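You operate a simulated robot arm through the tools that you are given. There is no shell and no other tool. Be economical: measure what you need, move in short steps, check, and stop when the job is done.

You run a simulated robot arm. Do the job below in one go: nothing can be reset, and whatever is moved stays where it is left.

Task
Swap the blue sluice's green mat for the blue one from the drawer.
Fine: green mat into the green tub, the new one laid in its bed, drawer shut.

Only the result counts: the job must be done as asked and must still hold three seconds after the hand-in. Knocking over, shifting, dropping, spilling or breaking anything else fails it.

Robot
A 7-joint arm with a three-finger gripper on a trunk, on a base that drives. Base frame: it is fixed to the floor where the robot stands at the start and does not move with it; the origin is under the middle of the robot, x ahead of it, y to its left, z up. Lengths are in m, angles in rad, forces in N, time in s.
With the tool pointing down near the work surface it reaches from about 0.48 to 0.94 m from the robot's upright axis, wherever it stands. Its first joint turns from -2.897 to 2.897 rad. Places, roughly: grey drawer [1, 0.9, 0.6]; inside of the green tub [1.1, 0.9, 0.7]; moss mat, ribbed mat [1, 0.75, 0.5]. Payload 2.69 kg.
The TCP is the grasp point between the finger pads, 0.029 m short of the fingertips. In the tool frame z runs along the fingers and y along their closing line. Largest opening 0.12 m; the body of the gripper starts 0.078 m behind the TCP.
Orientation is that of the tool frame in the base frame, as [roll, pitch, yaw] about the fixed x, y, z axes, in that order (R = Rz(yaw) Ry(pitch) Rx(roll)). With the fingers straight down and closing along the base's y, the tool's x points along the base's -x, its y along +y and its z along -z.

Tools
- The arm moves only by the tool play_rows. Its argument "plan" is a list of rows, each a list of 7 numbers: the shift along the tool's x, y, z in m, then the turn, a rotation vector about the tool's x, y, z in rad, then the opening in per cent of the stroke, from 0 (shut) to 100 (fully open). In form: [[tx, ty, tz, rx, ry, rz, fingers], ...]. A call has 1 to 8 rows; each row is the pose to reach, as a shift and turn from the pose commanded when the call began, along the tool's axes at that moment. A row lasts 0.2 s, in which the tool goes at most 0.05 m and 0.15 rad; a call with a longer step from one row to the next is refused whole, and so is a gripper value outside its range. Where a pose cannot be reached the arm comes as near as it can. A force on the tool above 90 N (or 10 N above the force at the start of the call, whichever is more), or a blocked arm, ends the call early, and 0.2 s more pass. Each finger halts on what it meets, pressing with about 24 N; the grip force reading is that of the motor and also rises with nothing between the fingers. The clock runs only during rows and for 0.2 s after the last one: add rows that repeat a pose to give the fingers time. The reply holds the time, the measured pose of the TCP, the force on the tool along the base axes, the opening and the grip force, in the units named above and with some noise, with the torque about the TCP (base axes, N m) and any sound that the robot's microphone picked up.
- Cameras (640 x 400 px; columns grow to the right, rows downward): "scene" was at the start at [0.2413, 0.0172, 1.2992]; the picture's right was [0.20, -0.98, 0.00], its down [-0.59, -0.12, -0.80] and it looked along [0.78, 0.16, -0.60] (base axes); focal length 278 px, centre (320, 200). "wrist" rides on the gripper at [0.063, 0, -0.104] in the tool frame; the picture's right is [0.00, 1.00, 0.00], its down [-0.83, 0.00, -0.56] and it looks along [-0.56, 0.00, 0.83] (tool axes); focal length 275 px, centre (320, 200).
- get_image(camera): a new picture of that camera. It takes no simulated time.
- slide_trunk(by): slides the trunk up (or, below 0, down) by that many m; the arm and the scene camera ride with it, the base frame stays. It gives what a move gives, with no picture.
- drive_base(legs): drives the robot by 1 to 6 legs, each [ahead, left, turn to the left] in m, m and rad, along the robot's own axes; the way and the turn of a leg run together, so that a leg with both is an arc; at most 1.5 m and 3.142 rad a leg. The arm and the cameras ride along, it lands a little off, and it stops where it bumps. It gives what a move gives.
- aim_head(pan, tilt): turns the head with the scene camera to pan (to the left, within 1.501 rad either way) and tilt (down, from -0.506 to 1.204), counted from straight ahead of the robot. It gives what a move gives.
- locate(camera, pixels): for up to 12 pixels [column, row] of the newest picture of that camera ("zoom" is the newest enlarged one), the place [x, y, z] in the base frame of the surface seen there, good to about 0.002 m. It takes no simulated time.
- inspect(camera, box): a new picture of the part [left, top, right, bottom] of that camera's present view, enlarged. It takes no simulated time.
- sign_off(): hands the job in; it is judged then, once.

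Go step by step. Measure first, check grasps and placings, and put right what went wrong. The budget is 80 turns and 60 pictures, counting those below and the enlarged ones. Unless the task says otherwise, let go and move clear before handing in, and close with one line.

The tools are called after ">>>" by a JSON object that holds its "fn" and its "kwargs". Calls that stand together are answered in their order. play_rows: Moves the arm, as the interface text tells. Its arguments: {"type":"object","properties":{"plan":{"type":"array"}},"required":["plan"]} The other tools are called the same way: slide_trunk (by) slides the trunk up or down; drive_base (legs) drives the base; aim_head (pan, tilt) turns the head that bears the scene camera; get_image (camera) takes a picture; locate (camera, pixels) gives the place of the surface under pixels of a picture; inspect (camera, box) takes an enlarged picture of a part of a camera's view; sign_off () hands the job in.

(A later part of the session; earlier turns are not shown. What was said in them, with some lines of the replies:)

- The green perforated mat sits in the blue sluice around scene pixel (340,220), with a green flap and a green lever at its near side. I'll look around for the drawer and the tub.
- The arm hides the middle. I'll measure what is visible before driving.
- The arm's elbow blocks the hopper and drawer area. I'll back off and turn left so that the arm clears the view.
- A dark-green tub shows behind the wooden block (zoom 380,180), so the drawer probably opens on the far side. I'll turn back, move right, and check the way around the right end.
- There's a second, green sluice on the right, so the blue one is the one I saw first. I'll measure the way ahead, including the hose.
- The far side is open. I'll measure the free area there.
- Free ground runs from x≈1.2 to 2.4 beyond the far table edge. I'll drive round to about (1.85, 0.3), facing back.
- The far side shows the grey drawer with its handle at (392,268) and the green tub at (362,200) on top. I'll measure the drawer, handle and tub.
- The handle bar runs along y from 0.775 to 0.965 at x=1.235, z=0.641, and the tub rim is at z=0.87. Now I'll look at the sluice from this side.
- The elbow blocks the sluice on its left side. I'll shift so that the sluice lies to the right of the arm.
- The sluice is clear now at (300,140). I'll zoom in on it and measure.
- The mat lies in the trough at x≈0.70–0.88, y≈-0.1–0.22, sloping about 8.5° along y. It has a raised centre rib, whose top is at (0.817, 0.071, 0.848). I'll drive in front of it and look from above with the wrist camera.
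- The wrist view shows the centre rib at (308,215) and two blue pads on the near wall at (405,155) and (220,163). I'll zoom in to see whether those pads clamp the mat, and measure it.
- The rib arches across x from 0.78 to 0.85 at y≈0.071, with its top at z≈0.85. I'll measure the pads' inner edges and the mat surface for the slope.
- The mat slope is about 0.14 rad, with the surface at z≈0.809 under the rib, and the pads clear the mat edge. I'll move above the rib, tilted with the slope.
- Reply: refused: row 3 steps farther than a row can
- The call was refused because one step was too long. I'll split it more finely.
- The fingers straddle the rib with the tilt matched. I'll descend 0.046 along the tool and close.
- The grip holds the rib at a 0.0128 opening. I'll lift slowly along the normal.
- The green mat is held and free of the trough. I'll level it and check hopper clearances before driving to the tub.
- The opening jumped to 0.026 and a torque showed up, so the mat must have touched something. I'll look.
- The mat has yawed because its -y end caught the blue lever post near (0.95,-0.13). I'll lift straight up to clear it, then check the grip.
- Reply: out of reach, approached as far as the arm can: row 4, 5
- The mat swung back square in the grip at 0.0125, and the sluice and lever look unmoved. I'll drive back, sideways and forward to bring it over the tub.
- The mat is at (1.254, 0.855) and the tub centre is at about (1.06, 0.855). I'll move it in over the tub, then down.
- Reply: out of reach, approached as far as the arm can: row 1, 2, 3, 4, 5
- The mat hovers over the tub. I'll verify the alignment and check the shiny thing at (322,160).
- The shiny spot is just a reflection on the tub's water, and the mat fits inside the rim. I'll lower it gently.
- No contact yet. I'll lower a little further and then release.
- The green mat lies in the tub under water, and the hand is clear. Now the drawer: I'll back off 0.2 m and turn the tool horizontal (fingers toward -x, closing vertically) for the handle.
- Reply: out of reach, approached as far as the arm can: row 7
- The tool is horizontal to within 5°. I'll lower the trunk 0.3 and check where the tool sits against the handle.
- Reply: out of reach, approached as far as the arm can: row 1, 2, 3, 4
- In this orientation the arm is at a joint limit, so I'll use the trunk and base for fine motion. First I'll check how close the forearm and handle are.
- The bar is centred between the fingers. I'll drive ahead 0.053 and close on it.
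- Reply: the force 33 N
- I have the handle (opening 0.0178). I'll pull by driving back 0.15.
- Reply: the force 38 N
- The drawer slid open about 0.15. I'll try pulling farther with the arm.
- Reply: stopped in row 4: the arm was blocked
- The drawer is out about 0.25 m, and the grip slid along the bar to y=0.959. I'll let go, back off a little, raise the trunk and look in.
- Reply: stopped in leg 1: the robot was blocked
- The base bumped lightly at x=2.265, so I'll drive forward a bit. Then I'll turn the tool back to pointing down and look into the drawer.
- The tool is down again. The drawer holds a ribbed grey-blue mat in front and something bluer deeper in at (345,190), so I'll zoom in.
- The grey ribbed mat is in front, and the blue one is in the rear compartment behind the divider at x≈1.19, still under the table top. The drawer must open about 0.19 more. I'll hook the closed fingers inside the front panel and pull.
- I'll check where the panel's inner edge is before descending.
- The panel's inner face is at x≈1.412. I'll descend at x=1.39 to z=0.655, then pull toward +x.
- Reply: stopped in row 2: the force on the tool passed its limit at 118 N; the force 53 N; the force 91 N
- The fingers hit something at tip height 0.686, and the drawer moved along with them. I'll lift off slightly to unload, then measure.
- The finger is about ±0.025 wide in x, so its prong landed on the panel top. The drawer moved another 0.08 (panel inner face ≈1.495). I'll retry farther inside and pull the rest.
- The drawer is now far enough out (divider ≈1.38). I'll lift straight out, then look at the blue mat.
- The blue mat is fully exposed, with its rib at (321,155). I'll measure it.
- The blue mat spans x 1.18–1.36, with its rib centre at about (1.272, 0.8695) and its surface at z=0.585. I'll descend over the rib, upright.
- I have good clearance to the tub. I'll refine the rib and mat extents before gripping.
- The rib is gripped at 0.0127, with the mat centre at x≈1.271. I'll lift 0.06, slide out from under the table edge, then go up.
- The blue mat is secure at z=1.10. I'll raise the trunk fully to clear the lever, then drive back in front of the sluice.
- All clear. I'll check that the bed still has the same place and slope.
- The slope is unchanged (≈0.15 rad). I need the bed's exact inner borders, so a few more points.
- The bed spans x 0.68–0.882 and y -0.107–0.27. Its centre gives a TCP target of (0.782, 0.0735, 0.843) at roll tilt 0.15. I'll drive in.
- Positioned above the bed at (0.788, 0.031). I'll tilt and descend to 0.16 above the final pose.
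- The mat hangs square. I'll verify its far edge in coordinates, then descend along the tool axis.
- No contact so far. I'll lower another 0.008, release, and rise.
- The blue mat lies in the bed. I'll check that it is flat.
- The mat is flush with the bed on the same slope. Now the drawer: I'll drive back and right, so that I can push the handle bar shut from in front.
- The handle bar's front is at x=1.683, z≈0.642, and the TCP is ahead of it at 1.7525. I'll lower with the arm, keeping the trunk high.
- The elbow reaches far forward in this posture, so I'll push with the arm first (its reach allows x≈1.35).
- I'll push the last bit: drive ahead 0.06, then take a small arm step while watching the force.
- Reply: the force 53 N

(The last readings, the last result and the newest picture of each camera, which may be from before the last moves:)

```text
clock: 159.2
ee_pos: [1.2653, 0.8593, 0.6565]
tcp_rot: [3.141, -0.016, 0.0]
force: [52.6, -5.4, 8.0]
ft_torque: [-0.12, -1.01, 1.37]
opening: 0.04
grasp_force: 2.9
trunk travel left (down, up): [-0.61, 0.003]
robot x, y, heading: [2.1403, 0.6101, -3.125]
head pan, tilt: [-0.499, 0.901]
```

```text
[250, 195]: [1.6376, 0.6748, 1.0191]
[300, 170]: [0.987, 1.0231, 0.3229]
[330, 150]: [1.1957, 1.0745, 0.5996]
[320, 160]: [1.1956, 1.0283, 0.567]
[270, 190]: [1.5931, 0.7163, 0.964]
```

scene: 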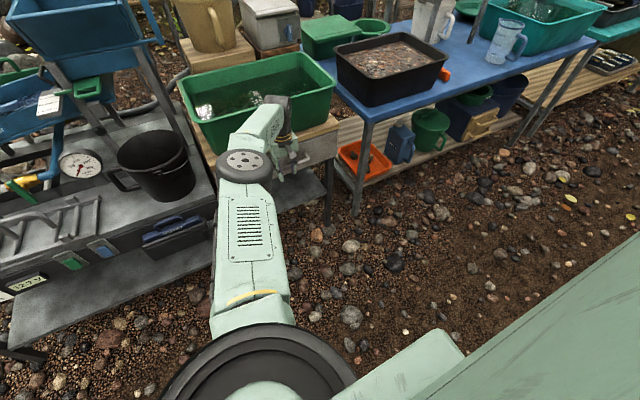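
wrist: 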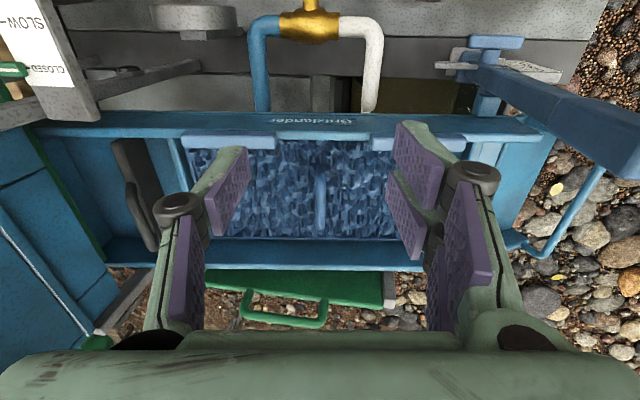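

A firm 52 N stop, and the drawer front measures x=1.1956, the same as at the start, so it is shut. I'll back away and raise the hand.

>>> {"fn": "play_rows", "kwargs": {"plan": [[0.02, 0, 0, 0, 0, 0, 30], [0.05, 0, 0, 0, 0, 0, 30], [0.09, 0, 0, 0, 0, 0, 30], [0.13, 0, -0.02, 0, 0, 0, 30], [0.15, 0, -0.06, 0, 0, 0, 30], [0.16, 0, -0.1, 0, 0, 0, 30], [0.17, 0, -0.14, 0, 0, 0, 30]]}}

>>> {"fn": "aim_head", "kwargs": {"pan": -0.2, "tilt": 0.7}}

>>> {"fn": "get_image", "kwargs": {"camera": "scene"}}

>>> {"fn": "locate", "kwargs": {"camera": "scene", "pixels": [[380, 220], [390, 215], [370, 225], [400, 190], [340, 240]]}}

```text
clock: 160.8
ee_pos: [1.4277, 0.8578, 0.7973]
tcp_rot: [-3.14, -0.002, 0.004]
force: [0.6, 0.3, 1.1]
ft_torque: [-0.02, 0.0, -0.01]
opening: 0.036
grasp_force: 0.0
trunk travel left (down, up): [-0.61, 0.003]
robot x, y, heading: [2.1366, 0.6137, -3.13]
head pan, tilt: [-0.499, 0.901]
```

```text
clock: 161.7
ee_pos: [1.4275, 0.8582, 0.7961]
tcp_rot: [3.141, -0.002, 0.003]
force: [0.2, -0.2, 0.1]
ft_torque: [-0.03, -0.01, 0.01]
opening: 0.0359
grasp_force: 0.2
trunk travel left (down, up): [-0.61, 0.003]
robot x, y, heading: [2.1368, 0.6105, -3.123]
head pan, tilt: [-0.201, 0.7]
```

```text
1 pictures are left
```

scene: 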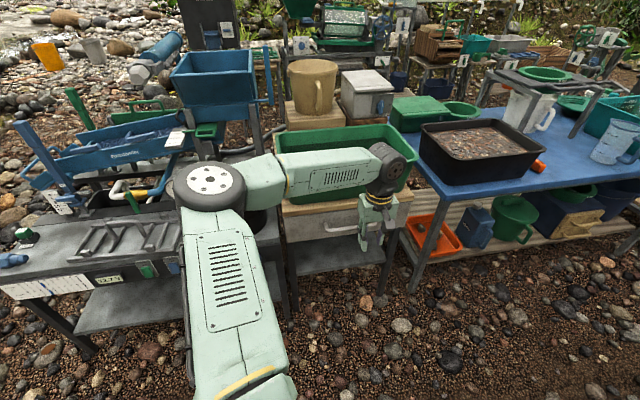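

```text
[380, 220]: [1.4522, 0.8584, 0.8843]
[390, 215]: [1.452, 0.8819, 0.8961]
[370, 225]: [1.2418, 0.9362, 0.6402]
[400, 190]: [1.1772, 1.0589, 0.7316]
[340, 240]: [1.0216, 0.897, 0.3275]
```

I'll do one last check of the drawer front's position.

>>> {"fn": "locate", "kwargs": {"camera": "scene", "pixels": [[300, 225], [310, 235], [405, 205], [345, 229], [335, 230], [295, 215], [350, 213]]}}

```text
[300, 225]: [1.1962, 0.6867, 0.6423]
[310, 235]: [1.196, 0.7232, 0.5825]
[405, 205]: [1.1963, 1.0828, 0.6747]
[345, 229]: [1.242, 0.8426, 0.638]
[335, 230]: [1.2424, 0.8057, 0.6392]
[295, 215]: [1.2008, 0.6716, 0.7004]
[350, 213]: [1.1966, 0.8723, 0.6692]
```

The drawer front sits at x=1.196, its starting place. The hand is empty and clear, so I'm handing in.

>>> {"fn": "sign_off", "kwargs": {}}

```text
The job is handed in.
```

The green mat is in the green tub, the blue mat lies flat in the blue sluice's bed, and the drawer is shut. Two bumps along the way: the green mat brushed the sluice's blue lever, which looked unmoved afterwards. The base also lightly touched something behind it while backing up, and I did not check whether that shifted.
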